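You operate a simulated robot arm through the tools that you are given. There is no shell and no other tool.

Carry out the task below with a simulated robot arm. There is one attempt and no reset: what you move stays moved.

TASK
Crimp the hose end in the crimper, then pull-test it and tray it.
Fine: crimp dial to 30 mm, slider in, one stroke, slider out; clamp it for the pull; 200 N held means pass tray, else redo tray.

It is judged by the outcome, as a careful person would: the job done as asked, and still so three seconds after it is handed in. It fails if anything else is knocked over, pushed out of place, dropped, spilled or broken.

THE ROBOT
A 7-joint arm with a two-finger parallel gripper, fixed in place. Base frame: the origin is on the floor under the middle of its stand, x ahead of it, y to its left, z up; the work surface is at about z = 86. Lengths are in cm, angles in degrees, forces in N, time in s.
It reaches about 147.9 cm from its shoulder. Its first joint turns from -166.0 to 166.0 degrees. Payload 4.4 kg.
Tool frame: the origin (TCP) lies between the finger pads and is the grasp point; the fingertips stand 2.3 cm ahead of it; z points along the fingers, y is the line along which they close. The gripper opens to 9.4 cm. The fingers are 3.8 cm wide and 1 cm thick; the gripper's body (5.4 by 9.6 cm) begins 3.9 cm behind the TCP.
Orientation is that of the tool frame in the base frame, as a unit quaternion [x, y, z, w]. With the fingers straight down and closing along the base's y, the tool's x points along the base's -x, its y along +y and its z along -z.

THE INTERFACE
- The arm moves only by the tool apply_moves. Its argument "deltas" is a list of rows, each a list of 7 numbers: the turn, a rotation vector about the tool's x, y, z in units of 60 degrees (1.0 is 60 degrees), then the shift along the tool's x, y, z in units of 400 mm (1.0 is 400 mm), then the gripper command, from -1 (fully open) to 1 (shut), values between in proportion. In form: [[ax, ay, az, x, y, z, jaw], ...]. A call has 1 to 20 rows; each row is the pose to reach, as a shift and turn from the pose commanded when the call began, along the tool's axes at that moment. A call with a number of a shift or a turn outside -1 to 1 is refused whole. Rows are played at 5 a second. More than 5 cm and 8.6 degrees between two rows, or a gripper value outside its range, and nothing of the call is played. A pose out of reach is approached as far as the arm can. The call stops where the force on the tool passes 90 N (or 10 N more than at its start, if that is more) or the arm is blocked; 0.2 s more then pass. The fingers move at their own pace (about 7.2 cm/s each) and stop on an object; they squeeze with about 30 N. The grip force told is the motor's: it shows also when the fingers shut on nothing. Time passes only in rows, and 0.2 s behind the last, so rows that repeat a pose let the fingers close. It gives the time, the measured TCP pose, the force on the tool (base axes), the opening and the grip force at its end, in the units of the frame above (readings bear some noise), with the torque about the TCP (base axes, N m) and any sound that the robot's microphone picked up.
- Cameras (640 x 400 px; columns grow to the right, rows downward): "scene" is fixed at [5.08, 50.16, 162.31]; the picture's right is [-0.29, -0.96, 0.00], its down [-0.52, 0.16, -0.84] and it looks along [0.80, -0.25, -0.54] (base axes); focal length 317 px, centre (320, 200). "wrist" rides on the gripper at [8.6, 1.6, -7.4] in the tool frame; the picture's right is [-0.18, 0.98, 0.00], its down [-0.58, -0.11, -0.81] and it looks along [-0.79, -0.15, 0.59] (tool axes); focal length 243 px, centre (320, 200). There is no depth. A picture from a camera that has moved, and an enlarged one, comes with that camera's place and axes in the base frame and with its lens.
- snapshot(camera): a new picture of that camera. No time passes.
- close_up(camera, box): a new picture of the part [left, top, right, bottom] of that camera's present view, enlarged. No time passes.
- job_done(): hands the job in; it is judged then, once.

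Nothing tells you positions but the pictures and the camera data. Unless the task says otherwise, let go and move clear before handing in.

The tools are called after "Call:" by a JSON object that holds its "fn" and its "kwargs". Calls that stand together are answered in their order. apply_moves: Moves the arm, as the interface text tells. Its arguments: {"type":"object","properties":{"deltas":{"type":"array","items":{"type":"array","items":{"type":"number"}}}},"required":["deltas"]} The other tools are called the same way: snapshot (camera) takes a picture; close_up (camera, box) takes an enlarged picture of a part of a camera's view; job_done () hands the job in.

At the start:

```text
time: 0.0
tool_pos: [54.58, 49.7, 132.6]
tcp_rot: [0.0, 1.0, 0.0, 0.0]
wrist_force: [-0.5, -0.2, 0.5]
torque: [0.0, 0.01, 0.0]
gripper_width: 9.38
finger_force: 0.1
```

scene: 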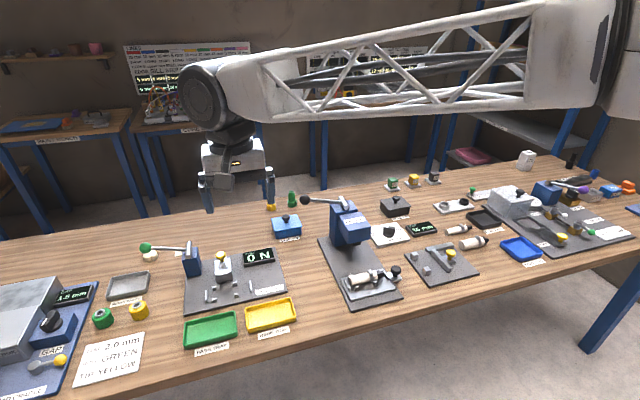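
wrist: 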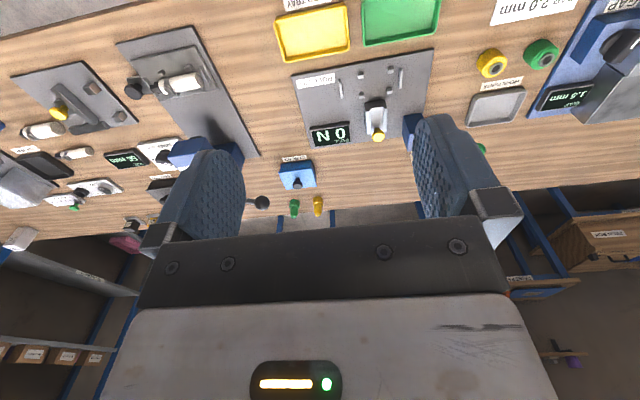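

I see a workbench with a crimper (blue, with lever) in the middle, a pull-test rig with a "0 N" display to its left, and green/yellow trays. I'll look closer at each station before moving.

Call:
{"fn": "close_up", "kwargs": {"camera": "scene", "box": [290, 180, 450, 310]}}

Call:
{"fn": "close_up", "kwargs": {"camera": "scene", "box": [130, 220, 310, 350]}}

Call:
{"fn": "close_up", "kwargs": {"camera": "scene", "box": [370, 160, 640, 300]}}

Call:
{"fn": "close_up", "kwargs": {"camera": "wrist", "box": [0, 0, 260, 260]}}

Call:
{"fn": "close_up", "kwargs": {"camera": "wrist", "box": [240, 0, 500, 220]}}

Call:
{"fn": "close_up", "kwargs": {"camera": "scene", "box": [100, 30, 440, 130]}}

```text
3.08 times, centred on (370, 245) of scene
camera zoom: at [5.08, 50.16, 162.31], right [-0.29, -0.96, 0.0], down [-0.52, 0.16, -0.84], along [0.8, -0.25, -0.54], focal length 976 px, centre (166, 62)
```

zoom: 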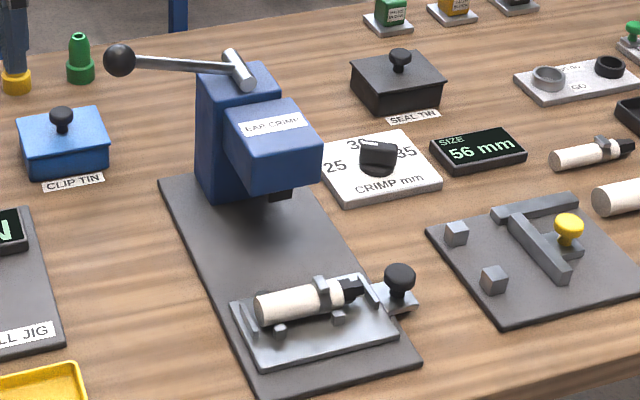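

```text
3.08 times, centred on (220, 285) of scene
camera zoom: at [5.08, 50.16, 162.31], right [-0.29, -0.96, 0.0], down [-0.52, 0.16, -0.84], along [0.8, -0.25, -0.54], focal length 976 px, centre (628, -62)
```

zoom: 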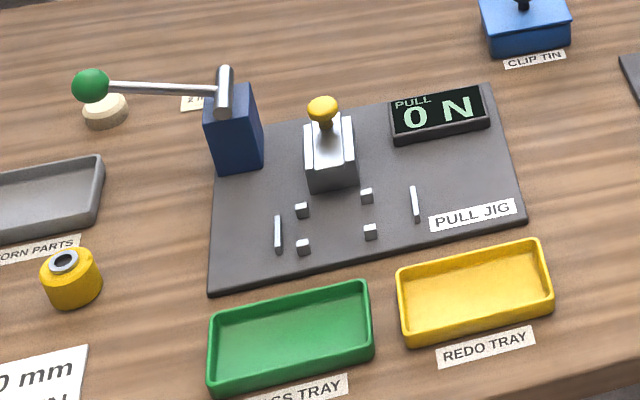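

```text
2.37 times, centred on (505, 230) of scene
camera zoom: at [5.08, 50.16, 162.31], right [-0.29, -0.96, 0.0], down [-0.52, 0.16, -0.84], along [0.8, -0.25, -0.54], focal length 752 px, centre (-118, 129)
```

zoom: 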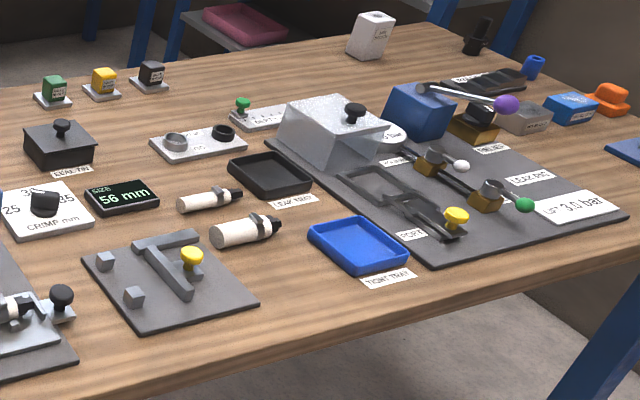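

```text
1.54 times, centred on (130, 130) of wrist
camera zoom: at [45.81, 51.33, 140.01], right [0.18, 0.98, 0.0], down [0.58, -0.11, 0.81], along [0.79, -0.15, -0.59], focal length 373 px, centre (612, 308)
```

zoom: 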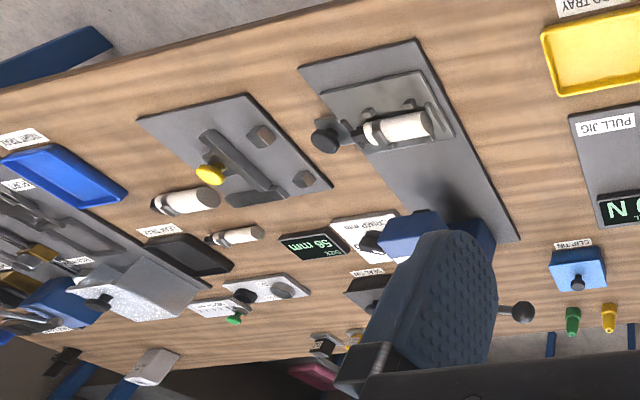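

```text
1.82 times, centred on (370, 110) of wrist
camera zoom: at [45.81, 51.33, 140.01], right [0.18, 0.98, 0.0], down [0.58, -0.11, 0.81], along [0.79, -0.15, -0.59], focal length 441 px, centre (229, 364)
```

zoom: 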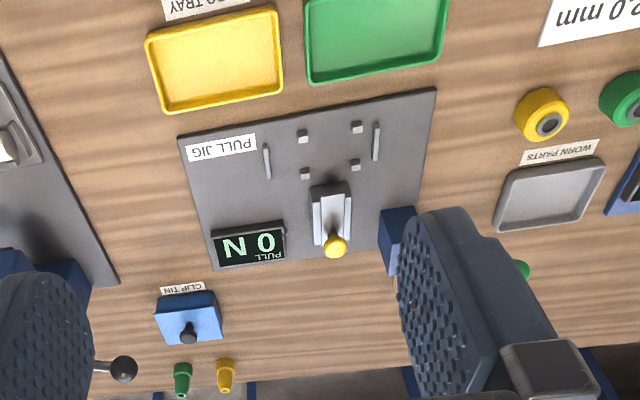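

```text
1.88 times, centred on (270, 80) of scene
camera zoom: at [5.08, 50.16, 162.31], right [-0.29, -0.96, 0.0], down [-0.52, 0.16, -0.84], along [0.8, -0.25, -0.54], focal length 597 px, centre (414, 426)
```

zoom: 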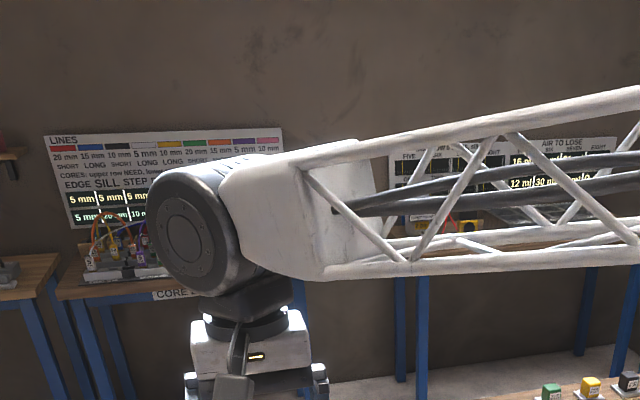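

The hose end already lies on the crimper's slider (about x=67, y=11 to 21). The pull jig and the two trays are to its left. I'll move the wrist camera behind the crimper for a better look.

Call:
{"fn": "apply_moves", "kwargs": {"deltas": [[0, 0, 0, 0.03, -0.1, 0.02, -1], [0, 0, 0, 0.06, -0.2, 0.04, -1], [0, 0, 0, 0.09, -0.3, 0.06, -1], [0, 0, 0, 0.12, -0.4, 0.08, -1], [0, 0, 0, 0.15, -0.5, 0.1, -1], [0, 0, 0, 0.18, -0.6, 0.12, -1], [0, 0, 0, 0.21, -0.7, 0.14, -1], [0, 0, 0, 0.25, -0.8, 0.16, -1]]}}

Call:
{"fn": "snapshot", "kwargs": {"camera": "wrist"}}

Call:
{"fn": "snapshot", "kwargs": {"camera": "scene"}}

```text
time: 1.8
tool_pos: [44.69, 17.48, 126.06]
tcp_rot: [-0.001, 1.0, 0.0, -0.001]
wrist_force: [0.1, -0.3, -0.5]
torque: [0.02, -0.01, 0.02]
gripper_width: 9.39
finger_force: 0.0
```

```text
taken
camera wrist: at [35.95, 19.18, 133.47], right [0.18, 0.98, 0.0], down [0.58, -0.11, 0.81], along [0.79, -0.15, -0.59], focal length 243 px, centre (320, 200)
```

wrist: 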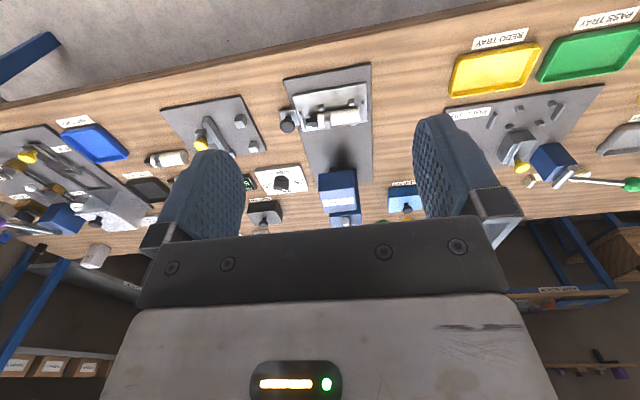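

```text
taken
```

scene: 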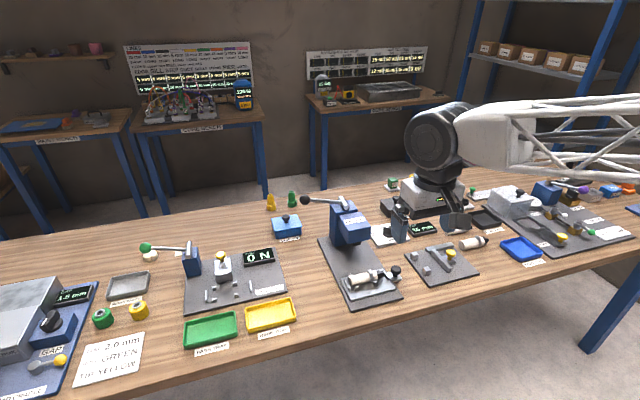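

Call:
{"fn": "close_up", "kwargs": {"camera": "wrist", "box": [240, 60, 420, 240]}}

Call:
{"fn": "close_up", "kwargs": {"camera": "wrist", "box": [430, 60, 640, 220]}}

Call:
{"fn": "close_up", "kwargs": {"camera": "scene", "box": [120, 230, 310, 360]}}

Call:
{"fn": "close_up", "kwargs": {"camera": "scene", "box": [290, 180, 450, 310]}}

Call:
{"fn": "close_up", "kwargs": {"camera": "scene", "box": [110, 30, 440, 120]}}

```text
2.22 times, centred on (330, 150) of wrist
camera zoom: at [35.95, 19.18, 133.47], right [0.18, 0.98, 0.0], down [0.58, -0.11, 0.81], along [0.79, -0.15, -0.59], focal length 539 px, centre (298, 311)
```

zoom: 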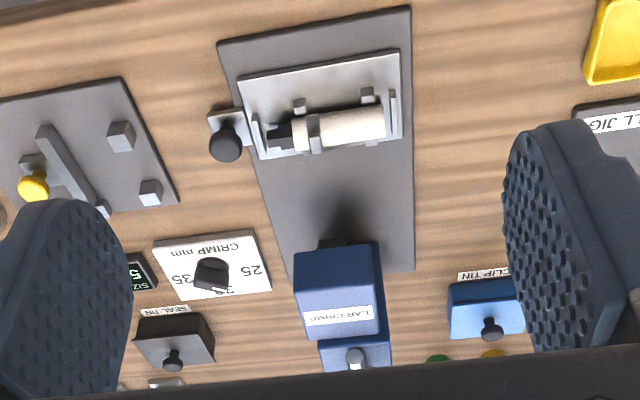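

```text
2.50 times, centred on (535, 140) of wrist
camera zoom: at [35.95, 19.18, 133.47], right [0.18, 0.98, 0.0], down [0.58, -0.11, 0.81], along [0.79, -0.15, -0.59], focal length 606 px, centre (-218, 350)
```

zoom: 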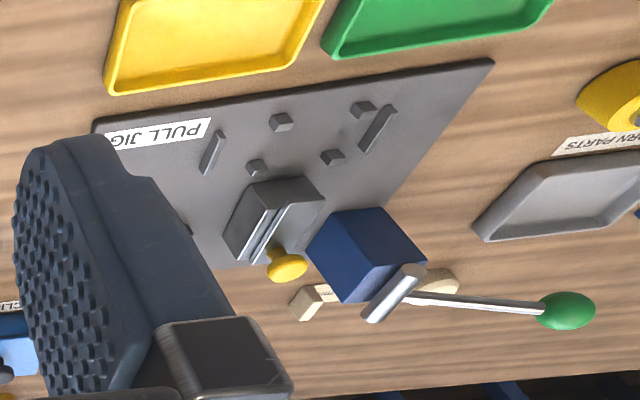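

```text
3.08 times, centred on (215, 295) of scene
camera zoom: at [5.08, 50.16, 162.31], right [-0.29, -0.96, 0.0], down [-0.52, 0.16, -0.84], along [0.8, -0.25, -0.54], focal length 976 px, centre (643, -92)
```

zoom: 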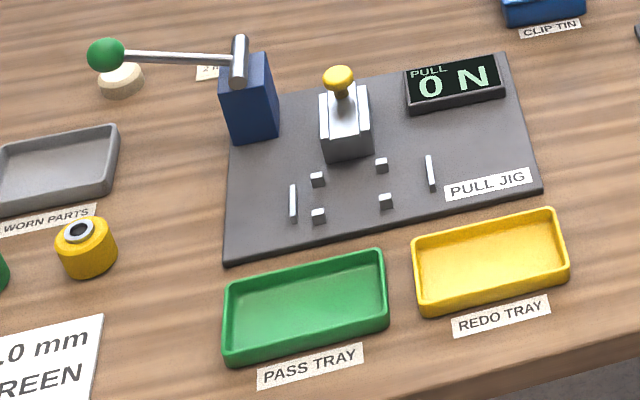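

```text
3.08 times, centred on (370, 245) of scene
camera zoom: at [5.08, 50.16, 162.31], right [-0.29, -0.96, 0.0], down [-0.52, 0.16, -0.84], along [0.8, -0.25, -0.54], focal length 976 px, centre (166, 62)
```

zoom: 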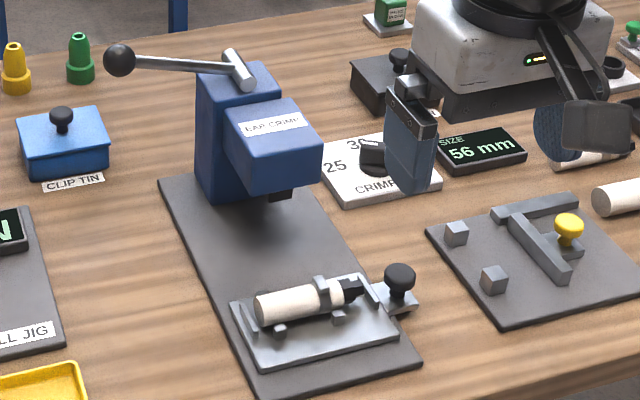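

```text
1.94 times, centred on (275, 75) of scene
camera zoom: at [5.08, 50.16, 162.31], right [-0.29, -0.96, 0.0], down [-0.52, 0.16, -0.84], along [0.8, -0.25, -0.54], focal length 615 px, centre (407, 442)
```

zoom: 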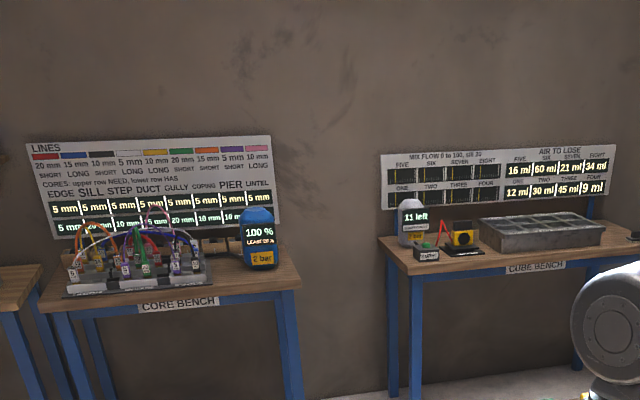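

The crimper head is at about x=80–90, with its lever ball near (86.7, 30.3, 108.5) and the dial near (87.6, -1.8). The dial setting is unclear from here, so I'll move in to look at it.

Call:
{"fn": "apply_moves", "kwargs": {"deltas": [[0, 0, 0, -0.08, -0.05, 0.035, -1], [0, 0, 0, -0.16, -0.1, 0.07, -1], [0, 0, 0, -0.24, -0.15, 0.105, -1], [0, 0, 0, -0.32, -0.2, 0.14, -1], [0, 0, 0, -0.4, -0.25, 0.175, -1], [0, 0, 0, -0.48, -0.3, 0.21, -1], [0, 0, 0, -0.56, -0.35, 0.245, -1], [0, 0, 0, -0.64, -0.4, 0.28, -1], [0, 0, 0, -0.72, -0.45, 0.315, -1], [0, 0, 0, -0.8, -0.5, 0.35, -1]]}}

Call:
{"fn": "snapshot", "kwargs": {"camera": "wrist"}}

Call:
{"fn": "close_up", "kwargs": {"camera": "wrist", "box": [240, 40, 420, 220]}}

```text
time: 4.0
tool_pos: [76.36, -2.27, 112.1]
tcp_rot: [0.0, 1.0, 0.0, 0.001]
wrist_force: [0.1, -0.3, 0.7]
torque: [-0.01, -0.04, 0.02]
gripper_width: 9.43
finger_force: 0.0
```

```text
taken
camera wrist: at [67.66, -0.55, 119.55], right [0.18, 0.98, 0.0], down [0.58, -0.11, 0.81], along [0.79, -0.15, -0.59], focal length 243 px, centre (320, 200)
```

wrist: 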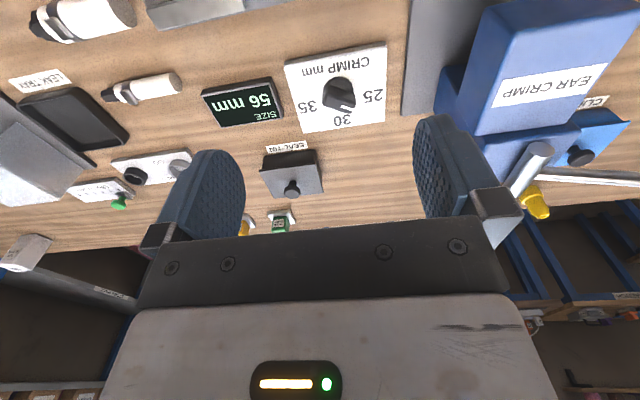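

```text
2.22 times, centred on (330, 130) of wrist
camera zoom: at [67.66, -0.55, 119.55], right [0.18, 0.98, 0.0], down [0.58, -0.11, 0.81], along [0.79, -0.15, -0.59], focal length 539 px, centre (298, 356)
```

zoom: 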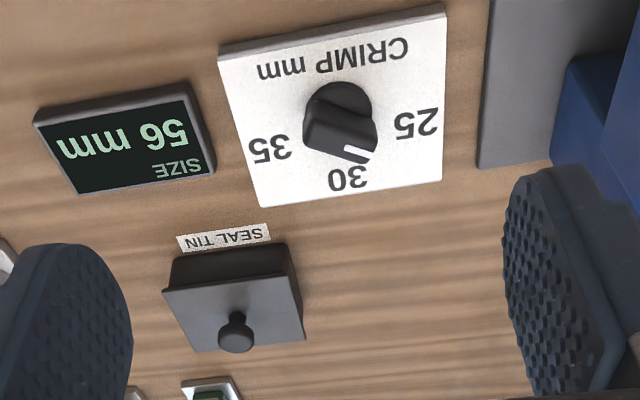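

The dial has 25, 30 and 35 marked around it, and the pointer sits a little on the 25 side of 30. I'll zoom in further to get the angle.

Call:
{"fn": "close_up", "kwargs": {"camera": "wrist", "box": [280, 40, 400, 140]}}

Call:
{"fn": "close_up", "kwargs": {"camera": "scene", "box": [360, 200, 430, 260]}}

```text
4.00 times, centred on (340, 90) of wrist
camera zoom: at [67.66, -0.55, 119.55], right [0.18, 0.98, 0.0], down [0.58, -0.11, 0.81], along [0.79, -0.15, -0.59], focal length 970 px, centre (240, 640)
```

zoom: 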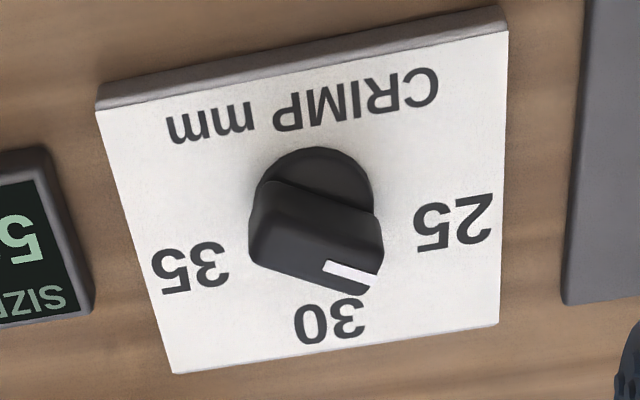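

```text
6.67 times, centred on (395, 230) of scene
camera zoom: at [5.08, 50.16, 162.31], right [-0.29, -0.96, 0.0], down [-0.52, 0.16, -0.84], along [0.8, -0.25, -0.54], focal length 2115 px, centre (-180, 0)
```

zoom: 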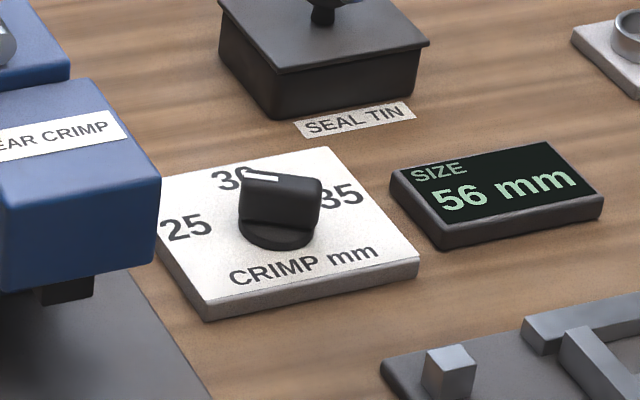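

The knob's bar is centred near (86.1, -1.4), top at z≈90.8, and its pointer is about 61° round toward 25 (roughly 25.6 mm). I'll rotate the gripper 60° to straddle the bar and stop above it.

Call:
{"fn": "apply_moves", "kwargs": {"deltas": [[0, 0, -0.125, -0.03, 0.003, 0.038, -0.2], [0, 0, -0.25, -0.06, 0.006, 0.076, -0.2], [0, 0, -0.375, -0.09, 0.009, 0.114, -0.2], [0, 0, -0.5, -0.12, 0.012, 0.152, -0.2], [0, 0, -0.625, -0.15, 0.015, 0.19, -0.2], [0, 0, -0.75, -0.18, 0.018, 0.228, -0.2], [0, 0, -0.875, -0.21, 0.02, 0.266, -0.2], [0, 0, -1.0, -0.238, 0.0225, 0.305, -0.2]]}}

Call:
{"fn": "snapshot", "kwargs": {"camera": "wrist"}}

Call:
{"fn": "snapshot", "kwargs": {"camera": "scene"}}

```text
time: 5.8
tool_pos: [85.86, -1.34, 99.91]
tcp_rot: [-0.5, 0.866, 0.001, 0.0]
wrist_force: [-1.0, -0.7, 0.7]
torque: [0.0, 0.04, -0.05]
gripper_width: 5.65
finger_force: 0.0
```

```text
taken
camera wrist: at [80.28, -8.03, 107.39], right [-0.76, 0.65, 0.0], down [0.38, 0.45, 0.81], along [0.52, 0.61, -0.59], focal length 243 px, centre (320, 200)
```

wrist: 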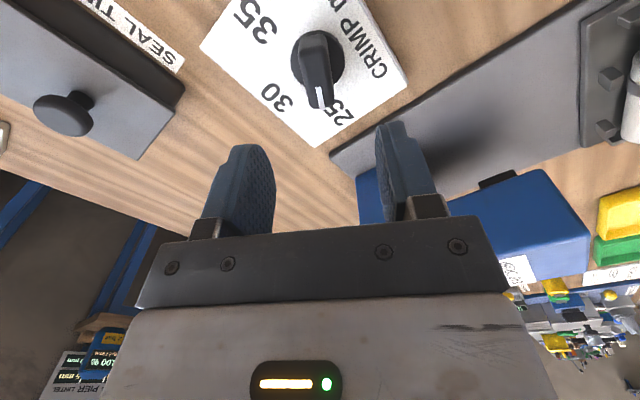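

```text
taken
```

scene: 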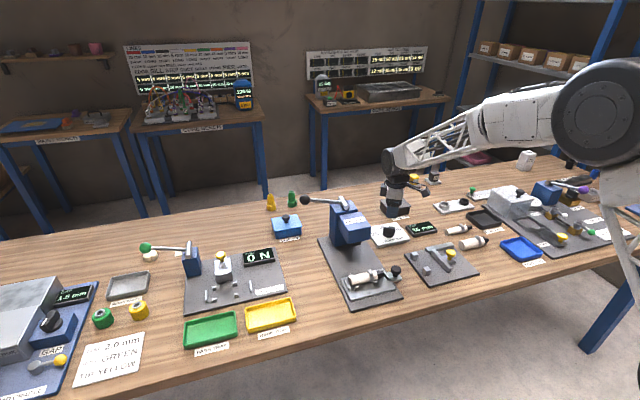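

The gripper is above the dial. I'll zoom in to check that it lines up with the bar.

Call:
{"fn": "close_up", "kwargs": {"camera": "wrist", "box": [220, 0, 420, 150]}}

Call:
{"fn": "close_up", "kwargs": {"camera": "scene", "box": [360, 160, 440, 260]}}

```text
2.67 times, centred on (320, 75) of wrist
camera zoom: at [80.28, -8.03, 107.39], right [-0.76, 0.65, 0.0], down [0.38, 0.45, 0.81], along [0.52, 0.61, -0.59], focal length 647 px, centre (320, 533)
```

zoom: 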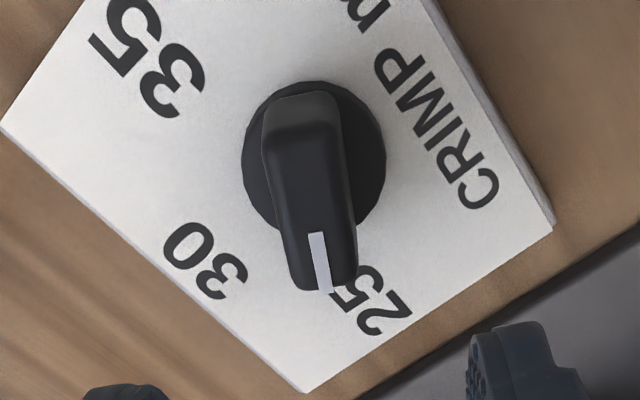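

```text
4.00 times, centred on (400, 210) of scene
camera zoom: at [5.08, 50.16, 162.31], right [-0.29, -0.96, 0.0], down [-0.52, 0.16, -0.84], along [0.8, -0.25, -0.54], focal length 1269 px, centre (0, 160)
```

zoom: 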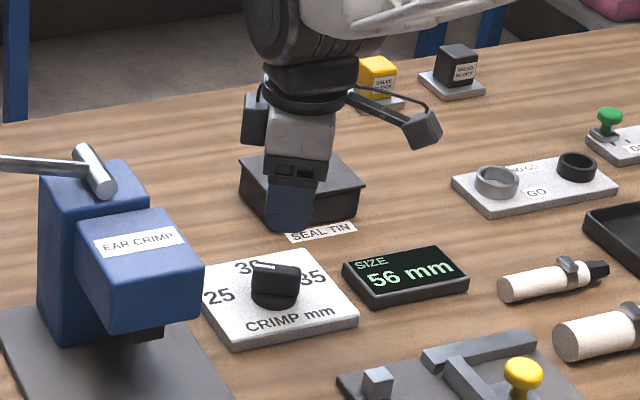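

The bar lines up with the gripper's fingers. I'll go down to z=90.9 and close on it.

Call:
{"fn": "apply_moves", "kwargs": {"deltas": [[0, 0, 0, 0, 0, 0.06, -0.2], [0, 0, 0, 0, 0, 0.12, -0.2], [0, 0, 0, 0, 0, 0.18, -0.2], [0, 0, 0, 0, 0, 0.2275, -0.2], [0, 0, 0, 0, 0, 0.2275, 0.3], [0, 0, 0, 0, 0, 0.2275, 1], [0, 0, 0, 0, 0, 0.2275, 1], [0, 0, 0, 0, 0, 0.2275, 1]]}}

Call:
{"fn": "snapshot", "kwargs": {"camera": "wrist"}}

```text
time: 7.6
tool_pos: [86.21, -1.48, 90.81]
tcp_rot: [-0.5, 0.866, 0.0, 0.0]
wrist_force: [48.6, -18.3, -17.1]
torque: [1.07, -0.75, 0.04]
gripper_width: 2.0
finger_force: 45.1
```

```text
taken
camera wrist: at [80.45, -8.05, 98.27], right [-0.76, 0.65, 0.0], down [0.38, 0.45, 0.81], along [0.53, 0.61, -0.59], focal length 243 px, centre (320, 200)
```

wrist: 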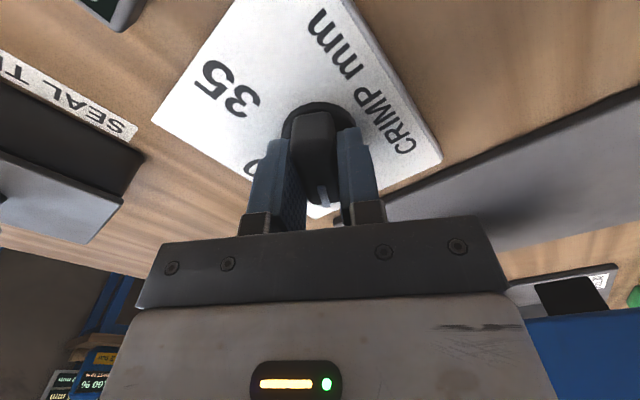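

It has gripped the bar (2.0 cm wide) but with about 50 N of sideways force, so the knob is slightly off-centre. I'll shift the TCP to relieve that.

Call:
{"fn": "apply_moves", "kwargs": {"deltas": [[0, 0, 0, 0, -0.0025, 0, 1], [0, 0, 0, 0, -0.005, 0, 1], [0, 0, 0, 0, -0.005, 0, 1]]}}

```text
time: 8.4
tool_pos: [86.19, -1.4, 90.83]
tcp_rot: [-0.5, 0.866, 0.0, 0.0]
wrist_force: [2.4, -2.7, 4.9]
torque: [0.71, -0.35, -0.02]
gripper_width: 2.0
finger_force: 44.6
```

The side load is gone. Now I'll turn the knob 60° clockwise, seen from above, to 30.

Call:
{"fn": "apply_moves", "kwargs": {"deltas": [[0, 0, 0.1, 0, 0, 0, 1], [0, 0, 0.2, 0, 0, 0, 1], [0, 0, 0.3, 0, 0, 0, 1], [0, 0, 0.4, 0, 0, 0, 1], [0, 0, 0.5, 0, 0, 0, 1], [0, 0, 0.6, 0, 0, 0, 1], [0, 0, 0.7, 0, 0, 0, 1], [0, 0, 0.8, 0, 0, 0, 1], [0, 0, 0.9, 0, 0, 0, 1], [0, 0, 1.0, 0, 0, 0, 1], [0, 0, 1.0, 0, 0, 0, 1]]}}

Call:
{"fn": "snapshot", "kwargs": {"camera": "wrist"}}

Call:
{"fn": "close_up", "kwargs": {"camera": "scene", "box": [360, 190, 430, 250]}}

```text
time: 10.8
tool_pos: [86.33, -1.5, 90.77]
tcp_rot: [0.0, 1.0, 0.0, -0.001]
wrist_force: [0.0, 30.8, -10.0]
torque: [0.28, -0.74, 0.0]
gripper_width: 1.97
finger_force: 44.9
```

```text
taken
camera wrist: at [77.57, 0.2, 98.29], right [0.18, 0.98, 0.0], down [0.58, -0.11, 0.81], along [0.79, -0.15, -0.59], focal length 243 px, centre (320, 200)
```

wrist: 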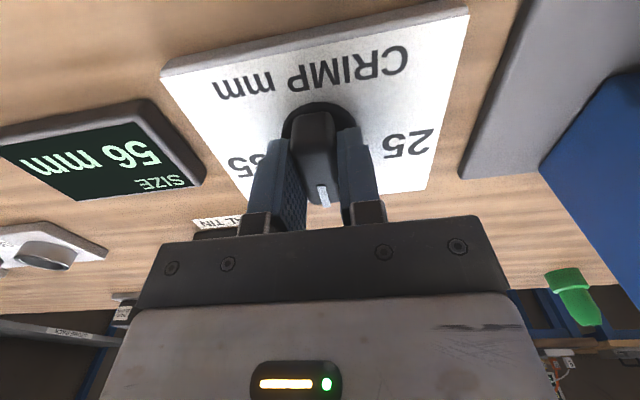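

```text
6.67 times, centred on (395, 220) of scene
camera zoom: at [5.08, 50.16, 162.31], right [-0.29, -0.96, 0.0], down [-0.52, 0.16, -0.84], along [0.8, -0.25, -0.54], focal length 2115 px, centre (-180, 67)
```

zoom: 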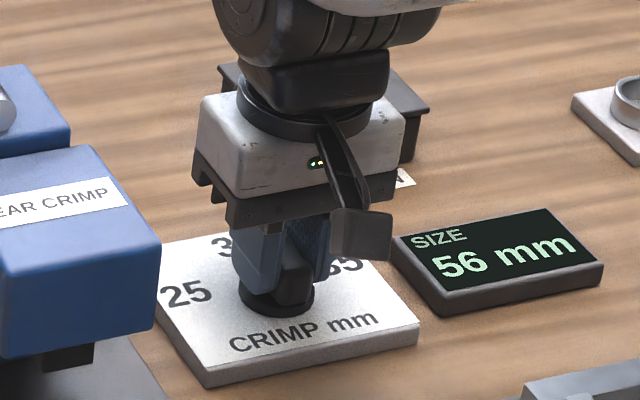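

The knob turned with the gripper. I'll let go, lift and check the pointer.

Call:
{"fn": "apply_moves", "kwargs": {"deltas": [[0, 0, 0, 0, 0, 0, 0.3], [0, 0, 0, 0, 0, 0, -0.2], [0, 0, 0, 0, 0, 0, -0.2], [0, 0, 0, 0, 0, -0.1, -0.2], [0, 0, 0, 0, 0, -0.2, -0.2], [0, 0, 0, 0.05, 0, -0.3, -0.2], [0, 0, 0, 0.1, 0, -0.4, -0.2]]}}

Call:
{"fn": "close_up", "kwargs": {"camera": "wrist", "box": [260, 20, 380, 120]}}

Call:
{"fn": "close_up", "kwargs": {"camera": "scene", "box": [360, 200, 430, 260]}}

```text
time: 12.4
tool_pos: [82.13, -1.65, 106.97]
tcp_rot: [0.0, 1.0, 0.0, -0.001]
wrist_force: [-0.1, 0.3, -0.2]
torque: [0.0, 0.0, 0.04]
gripper_width: 5.67
finger_force: 0.0
```

```text
4.00 times, centred on (320, 70) of wrist
camera zoom: at [73.45, 0.06, 114.43], right [0.18, 0.98, 0.0], down [0.58, -0.11, 0.81], along [0.79, -0.15, -0.59], focal length 970 px, centre (320, 720)
```

zoom: 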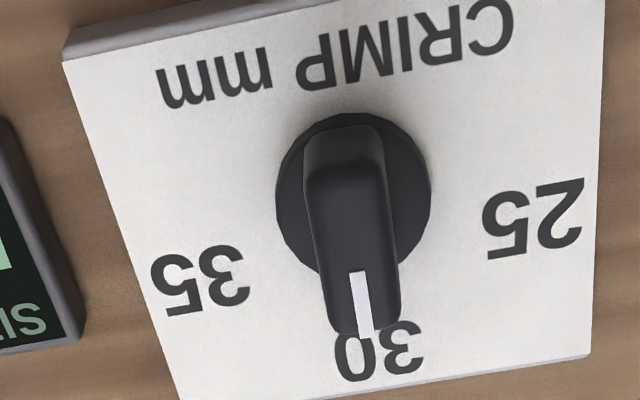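

```text
6.67 times, centred on (395, 230) of scene
camera zoom: at [5.08, 50.16, 162.31], right [-0.29, -0.96, 0.0], down [-0.52, 0.16, -0.84], along [0.8, -0.25, -0.54], focal length 2115 px, centre (-180, 0)
```

zoom: 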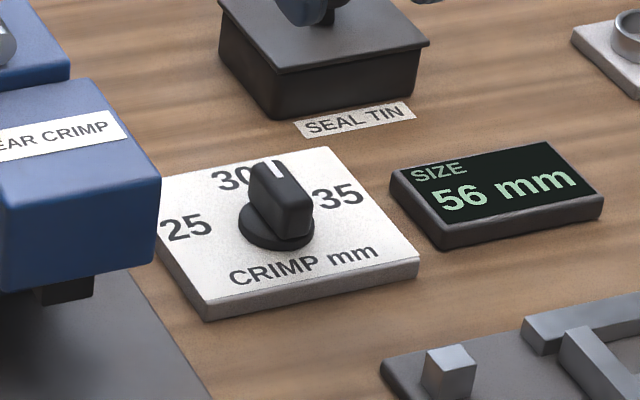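

The pointer now reads 30: the line points within about 1° of +x, straight at the "30". Next I'll move over to look at the slider and its knob.

Call:
{"fn": "apply_moves", "kwargs": {"deltas": [[0, 0, 0, 0.09, 0.03, -0.05, -0.2], [0, 0, 0, 0.18, 0.07, -0.09, -0.2], [0, 0, 0, 0.27, 0.12, -0.13, -0.2], [0, 0, 0, 0.36, 0.18, -0.17, -0.2], [0, 0, 0, 0.45, 0.24, -0.2, -0.2], [0, 0, 0, 0.53, 0.29, -0.2025, -0.2], [0, 0, 0, 0.607, 0.3375, -0.2025, -0.2]]}}

Call:
{"fn": "snapshot", "kwargs": {"camera": "wrist"}}

Call:
{"fn": "close_up", "kwargs": {"camera": "wrist", "box": [240, 30, 420, 170]}}

Call:
{"fn": "close_up", "kwargs": {"camera": "scene", "box": [310, 180, 430, 310]}}

```text
time: 14.0
tool_pos: [57.98, 12.02, 114.9]
tcp_rot: [0.0, 1.0, 0.0, 0.0]
wrist_force: [0.6, 0.6, -0.6]
torque: [-0.01, -0.02, 0.01]
gripper_width: 5.64
finger_force: 0.1
```

```text
taken
camera wrist: at [49.31, 13.68, 122.39], right [0.18, 0.98, 0.0], down [0.58, -0.11, 0.81], along [0.79, -0.15, -0.59], focal length 243 px, centre (320, 200)
```

wrist: 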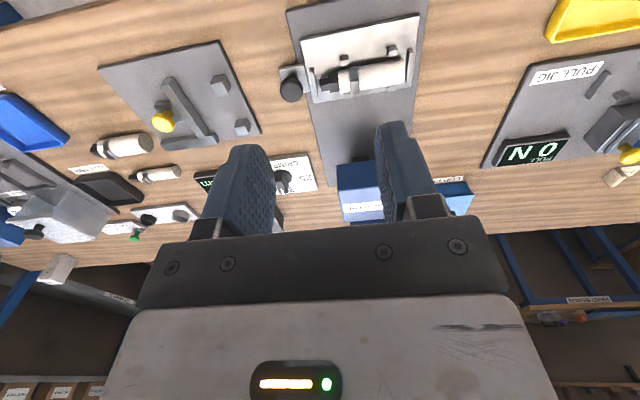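

```text
2.86 times, centred on (330, 100) of wrist
camera zoom: at [49.31, 13.68, 122.39], right [0.18, 0.98, 0.0], down [0.58, -0.11, 0.81], along [0.79, -0.15, -0.59], focal length 693 px, centre (291, 486)
```

zoom: 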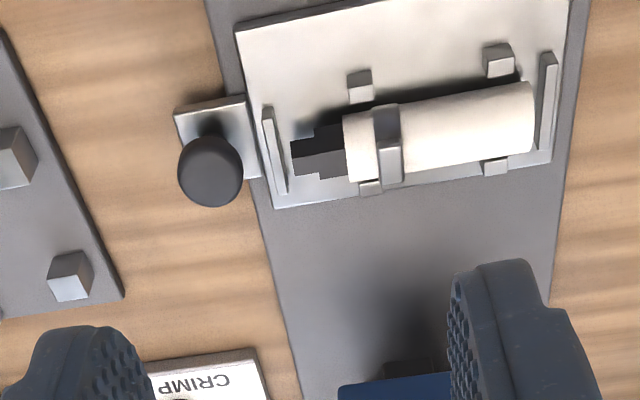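

```text
3.08 times, centred on (370, 245) of scene
camera zoom: at [5.08, 50.16, 162.31], right [-0.29, -0.96, 0.0], down [-0.52, 0.16, -0.84], along [0.8, -0.25, -0.54], focal length 976 px, centre (166, 62)
```

zoom: 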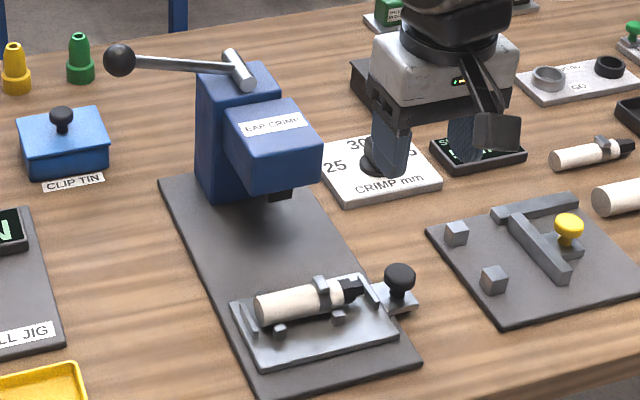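

The slider knob is at about (66.8, 6.4, 90) and the hose axis at about x=66.8. I need the crimper head's dimensions to be sure the hand clears it, so I'll zoom in on the head.

Call:
{"fn": "close_up", "kwargs": {"camera": "scene", "box": [290, 185, 390, 260]}}

Call:
{"fn": "close_up", "kwargs": {"camera": "wrist", "box": [300, 120, 480, 240]}}

Call:
{"fn": "close_up", "kwargs": {"camera": "scene", "box": [340, 250, 410, 310]}}

```text
5.33 times, centred on (340, 222) of scene
camera zoom: at [5.08, 50.16, 162.31], right [-0.29, -0.96, 0.0], down [-0.52, 0.16, -0.84], along [0.8, -0.25, -0.54], focal length 1692 px, centre (213, 80)
```

zoom: 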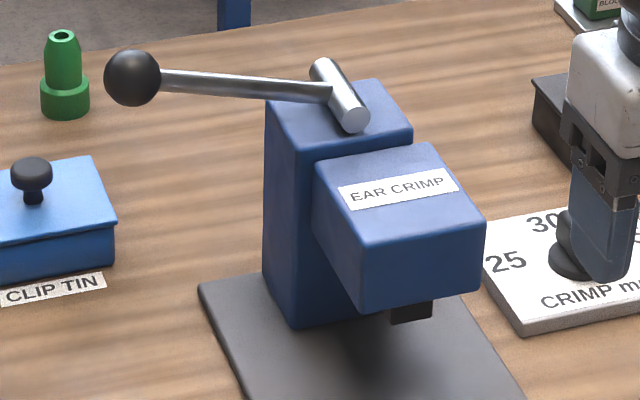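

```text
3.33 times, centred on (390, 180) of wrist
camera zoom: at [49.31, 13.68, 122.39], right [0.18, 0.98, 0.0], down [0.58, -0.11, 0.81], along [0.79, -0.15, -0.59], focal length 809 px, centre (87, 267)
```

zoom: 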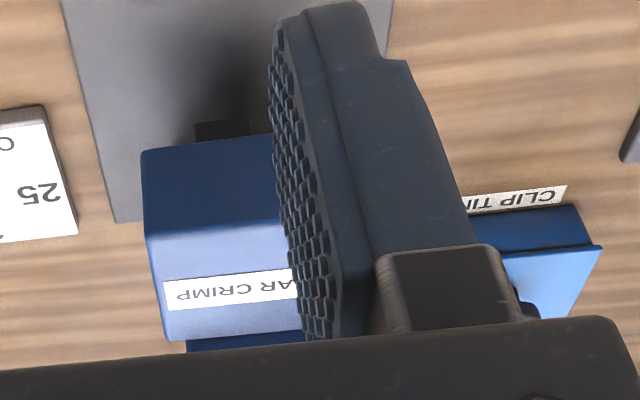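

```text
6.67 times, centred on (375, 280) of scene
camera zoom: at [5.08, 50.16, 162.31], right [-0.29, -0.96, 0.0], down [-0.52, 0.16, -0.84], along [0.8, -0.25, -0.54], focal length 2115 px, centre (-47, -333)
```

zoom: 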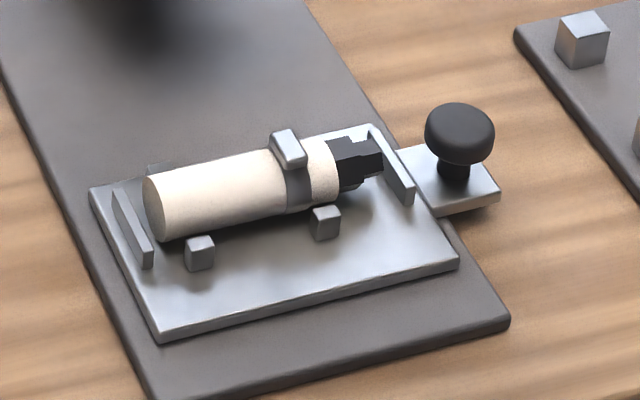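

The head's lower body spans roughly y=11–19.5, z=95–101, starting at x=77.5. I'll grip the slider knob with the fingers closing along x and the camera on the -y side, so the hand passes clear of the head. First I'll rotate above the knob.

Call:
{"fn": "apply_moves", "kwargs": {"deltas": [[0, 0, -0.125, -0.037, -0.023, 0.05, -0.2], [0, 0, -0.25, -0.073, -0.047, 0.1, -0.2], [0, 0, -0.375, -0.11, -0.07, 0.15, -0.2], [0, 0, -0.5, -0.147, -0.093, 0.2, -0.2], [0, 0, -0.625, -0.183, -0.117, 0.25, -0.2], [0, 0, -0.75, -0.22, -0.14, 0.3, -0.2]]}}

Call:
{"fn": "apply_moves", "kwargs": {"deltas": [[0, 0, -0.125, 0, 0, 0, -0.2], [0, 0, -0.25, 0, 0, 0, -0.2], [0, 0, -0.375, 0, 0, 0, -0.2], [0, 0, -0.5, 0, 0, 0, -0.2], [0, 0, -0.625, 0, 0, 0, -0.2], [0, 0, -0.75, 0, 0, 0, -0.2]]}}

Call:
{"fn": "snapshot", "kwargs": {"camera": "wrist"}}

Call:
{"fn": "close_up", "kwargs": {"camera": "scene", "box": [290, 150, 490, 320]}}

```text
time: 15.4
tool_pos: [66.78, 6.14, 102.91]
tcp_rot: [-0.384, 0.923, 0.0, -0.001]
wrist_force: [0.3, 0.1, 0.5]
torque: [0.0, -0.01, 0.03]
gripper_width: 5.64
finger_force: 0.0
```

```text
time: 16.8
tool_pos: [66.78, 6.35, 102.91]
tcp_rot: [0.708, -0.706, 0.0, 0.0]
wrist_force: [1.2, -0.3, -1.0]
torque: [0.0, 0.03, 0.01]
gripper_width: 5.62
finger_force: 0.1
```

```text
taken
camera wrist: at [65.09, -2.29, 110.43], right [-0.98, 0.18, 0.0], down [0.11, 0.58, 0.81], along [0.15, 0.79, -0.59], focal length 243 px, centre (320, 200)
```

wrist: 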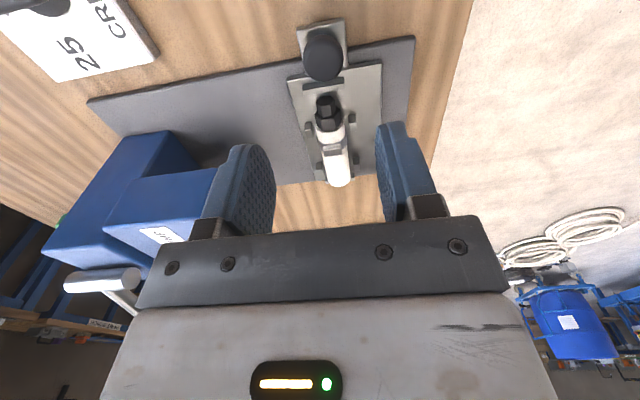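

```text
2.35 times, centred on (390, 235) of scene
camera zoom: at [5.08, 50.16, 162.31], right [-0.29, -0.96, 0.0], down [-0.52, 0.16, -0.84], along [0.8, -0.25, -0.54], focal length 746 px, centre (155, 118)
```

zoom: 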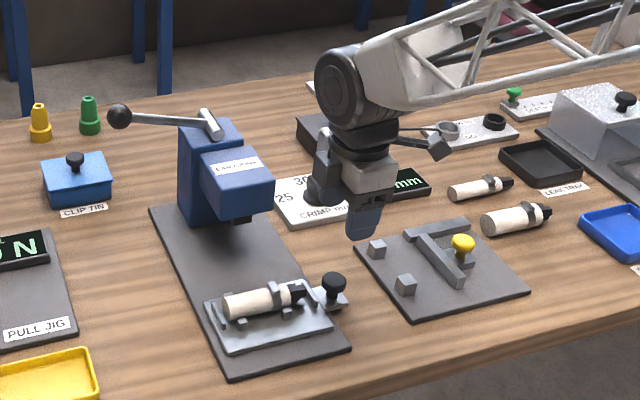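

The gripper is rotated above the knob. I'll zoom in to refine the knob's position before going down.

Call:
{"fn": "close_up", "kwargs": {"camera": "wrist", "box": [270, 0, 400, 200]}}

```text
2.00 times, centred on (335, 100) of wrist
camera zoom: at [65.09, -2.29, 110.43], right [-0.98, 0.18, 0.0], down [0.11, 0.58, 0.81], along [0.15, 0.79, -0.59], focal length 485 px, centre (290, 400)
```

zoom: 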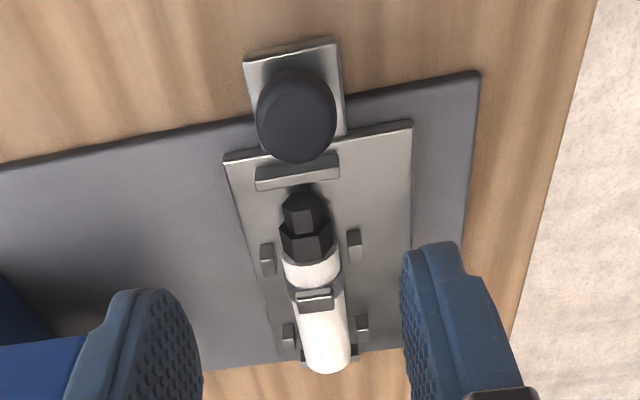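

The knob is at (66.4, 6.4), so I'll correct x by -0.4 while going down to z=90.8, then close on it.

Call:
{"fn": "apply_moves", "kwargs": {"deltas": [[0, 0, 0, 0, 0.01, 0.08, -0.2], [0, 0, 0, 0, 0.01, 0.16, -0.2], [0, 0, 0, 0, 0.01, 0.24, -0.2], [0, 0, 0, 0, 0.01, 0.305, -0.2], [0, 0, 0, 0, 0.01, 0.305, -0.2], [0, 0, 0, 0, 0.01, 0.305, 0.3], [0, 0, 0, 0, 0.01, 0.305, 1], [0, 0, 0, 0, 0.01, 0.305, 1], [0, 0, 0, 0, 0.01, 0.305, 1]]}}

Call:
{"fn": "close_up", "kwargs": {"camera": "scene", "box": [290, 180, 450, 310]}}

Call:
{"fn": "snapshot", "kwargs": {"camera": "wrist"}}

```text
time: 18.8
tool_pos: [66.48, 6.32, 90.72]
tcp_rot: [0.707, -0.707, 0.001, 0.001]
wrist_force: [35.1, 0.4, -10.8]
torque: [0.03, -0.3, -0.04]
gripper_width: 3.12
finger_force: 45.3
```

```text
3.08 times, centred on (370, 245) of scene
camera zoom: at [5.08, 50.16, 162.31], right [-0.29, -0.96, 0.0], down [-0.52, 0.16, -0.84], along [0.8, -0.25, -0.54], focal length 976 px, centre (166, 62)
```

zoom: 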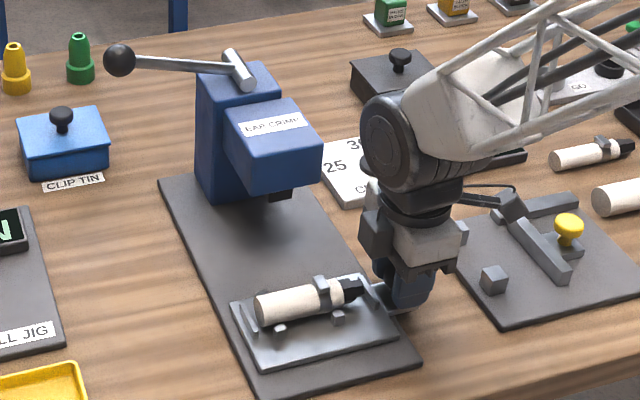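

```text
taken
camera wrist: at [64.79, -2.24, 98.12], right [-0.98, 0.18, 0.0], down [0.11, 0.58, 0.81], along [0.15, 0.79, -0.59], focal length 243 px, centre (320, 200)
```

wrist: 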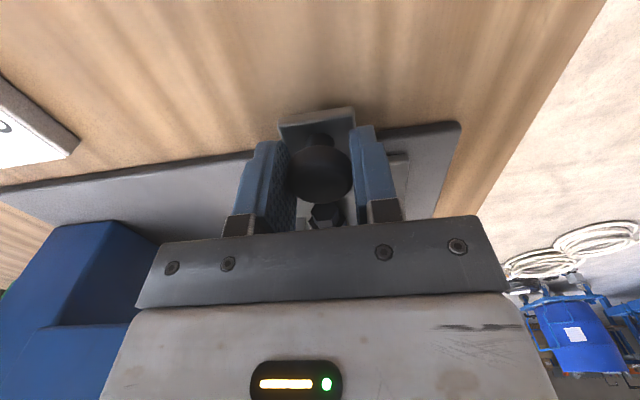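

The knob is gripped. I'll push the slider in along +x, 10 cm first, watching the force.

Call:
{"fn": "apply_moves", "kwargs": {"deltas": [[0, 0, 0, 0, -0.04, 0, 1], [0, 0, 0, 0, -0.08, 0, 1], [0, 0, 0, 0, -0.12, 0, 1], [0, 0, 0, 0, -0.16, 0, 1], [0, 0, 0, 0, -0.2, 0, 1], [0, 0, 0, 0, -0.25, 0, 1]]}}

Call:
{"fn": "close_up", "kwargs": {"camera": "scene", "box": [290, 180, 450, 310]}}

Call:
{"fn": "snapshot", "kwargs": {"camera": "wrist"}}

```text
time: 20.2
tool_pos: [74.81, 6.27, 90.69]
tcp_rot: [0.71, -0.704, -0.003, 0.004]
wrist_force: [-65.6, -0.2, 33.2]
torque: [1.2, -5.54, 3.01]
gripper_width: 3.15
finger_force: 44.9
stopped in row 6: the force on the tool passed its limit at 199 N (the readings are from after the stop); the commanded pose is now the measured one
```

```text
3.08 times, centred on (370, 245) of scene
camera zoom: at [5.08, 50.16, 162.31], right [-0.29, -0.96, 0.0], down [-0.52, 0.16, -0.84], along [0.8, -0.25, -0.54], focal length 976 px, centre (166, 62)
```

zoom: 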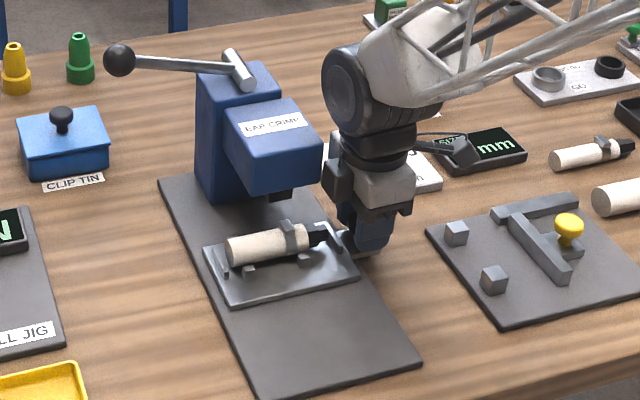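

```text
taken
camera wrist: at [73.36, -2.26, 98.17], right [-0.98, 0.18, 0.01], down [0.11, 0.58, 0.8], along [0.13, 0.79, -0.59], focal length 243 px, centre (320, 200)
```

wrist: 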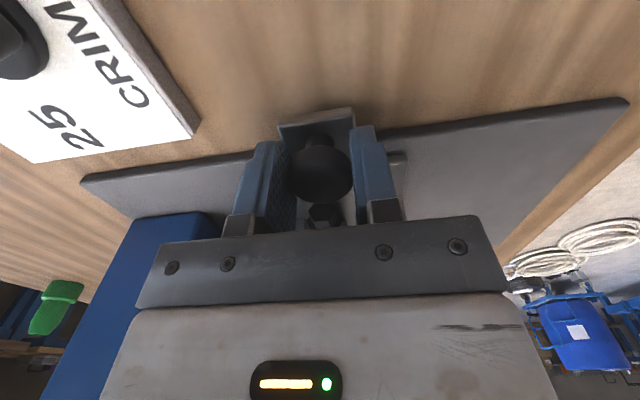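

The push stopped at x≈74.8 with a force spike. From the torque, the hand's casing touched the crimper head's corner about 8 cm above the TCP, so this isn't the slider's stop. I'll back off 1.5 cm and check for damage before re-gripping with a tilt.

Call:
{"fn": "apply_moves", "kwargs": {"deltas": [[0, 0, 0, 0, 0.02, 0, 1], [0, 0, 0, 0, 0.0375, 0, 1], [0, 0, 0, 0, 0.0375, 0, 1]]}}

Call:
{"fn": "close_up", "kwargs": {"camera": "scene", "box": [290, 180, 450, 310]}}

Call:
{"fn": "snapshot", "kwargs": {"camera": "scene"}}

```text
time: 21.0
tool_pos: [73.47, 6.43, 90.65]
tcp_rot: [0.71, -0.704, -0.002, 0.004]
wrist_force: [1.1, -1.3, 23.9]
torque: [0.19, -0.08, -0.08]
gripper_width: 3.1
finger_force: 44.6
```

```text
3.08 times, centred on (370, 245) of scene
camera zoom: at [5.08, 50.16, 162.31], right [-0.29, -0.96, 0.0], down [-0.52, 0.16, -0.84], along [0.8, -0.25, -0.54], focal length 976 px, centre (166, 62)
```

zoom: 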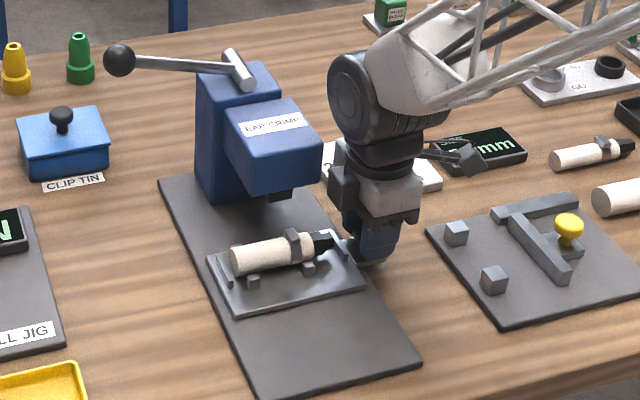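

```text
taken
```

scene: 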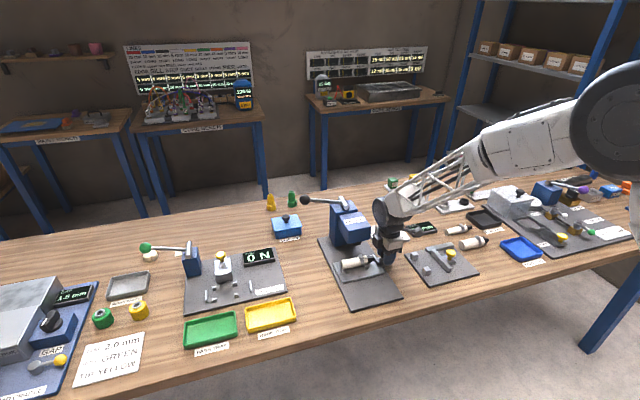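

The crimper and everything else look unmoved. I'll open slightly, tilt the hand 25° away from the head about the closing axis, and re-grip the knob.

Call:
{"fn": "apply_moves", "kwargs": {"deltas": [[0, 0, 0, 0, 0, 0, 0.1], [0, 0, 0, 0, 0, 0, -0.1], [0, -0.105, 0, -0.0025, 0, -0.003, -0.1], [0, -0.21, 0, -0.0025, 0, -0.006, -0.1], [0, -0.315, 0, -0.0025, 0, -0.01, -0.1], [0, -0.42, 0, -0.0025, 0, -0.01, -0.1], [0, -0.42, 0, -0.0025, 0, -0.01, 0.5], [0, -0.42, 0, -0.0025, 0, -0.01, 1], [0, -0.42, 0, -0.0025, 0, -0.01, 1]]}}

Call:
{"fn": "snapshot", "kwargs": {"camera": "wrist"}}

Call:
{"fn": "close_up", "kwargs": {"camera": "scene", "box": [290, 180, 450, 310]}}

```text
time: 23.0
tool_pos: [73.57, 6.42, 91.03]
tcp_rot: [0.692, -0.689, -0.158, -0.148]
wrist_force: [0.2, 11.6, 2.1]
torque: [0.99, 0.07, -0.04]
gripper_width: 3.11
finger_force: 45.2
```

```text
taken
camera wrist: at [71.98, -4.51, 94.09], right [-0.98, 0.16, 0.09], down [0.12, 0.18, 0.98], along [0.14, 0.97, -0.2], focal length 243 px, centre (320, 200)
```

wrist: 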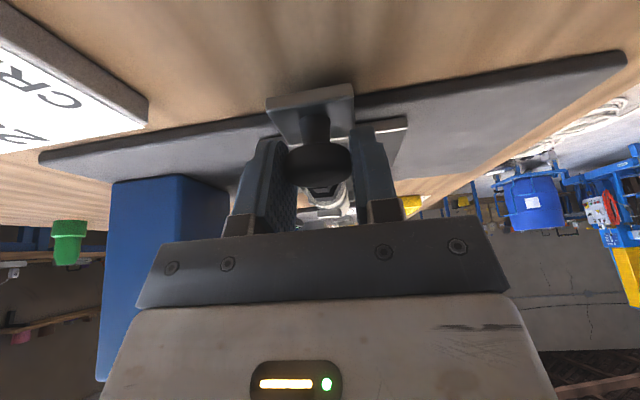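

```text
3.08 times, centred on (370, 245) of scene
camera zoom: at [5.08, 50.16, 162.31], right [-0.29, -0.96, 0.0], down [-0.52, 0.16, -0.84], along [0.8, -0.25, -0.54], focal length 976 px, centre (166, 62)
```

zoom: 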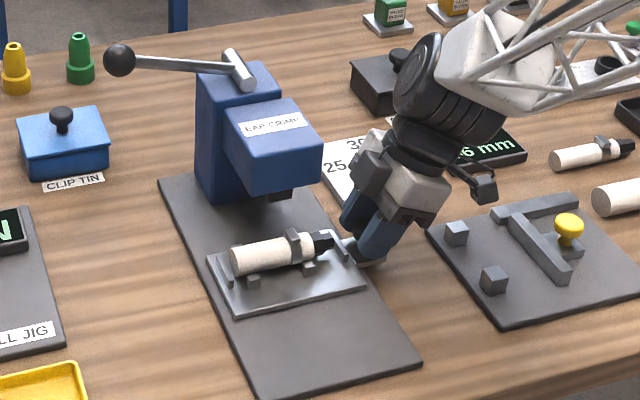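

The grip is tilted well clear of the head now. I'll push the slider onward in small steps.

Call:
{"fn": "apply_moves", "kwargs": {"deltas": [[0, 0, 0, 0, -0.02, 0, 1], [0, 0, 0, 0, -0.04, 0, 1], [0, 0, 0, 0, -0.06, 0, 1], [0, 0, 0, 0, -0.08, 0, 1]]}}

Call:
{"fn": "close_up", "kwargs": {"camera": "scene", "box": [290, 180, 450, 310]}}

```text
time: 24.0
tool_pos: [76.78, 6.49, 91.0]
tcp_rot: [0.692, -0.688, -0.158, -0.15]
wrist_force: [-0.6, 0.7, 5.8]
torque: [-0.12, -0.1, 0.01]
gripper_width: 3.14
finger_force: 45.1
```

```text
3.08 times, centred on (370, 245) of scene
camera zoom: at [5.08, 50.16, 162.31], right [-0.29, -0.96, 0.0], down [-0.52, 0.16, -0.84], along [0.8, -0.25, -0.54], focal length 976 px, centre (166, 62)
```

zoom: 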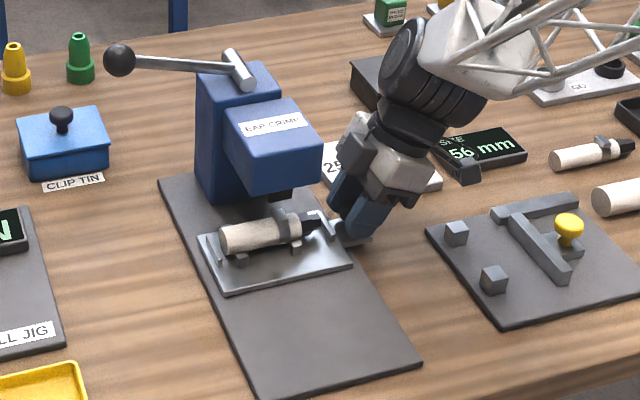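

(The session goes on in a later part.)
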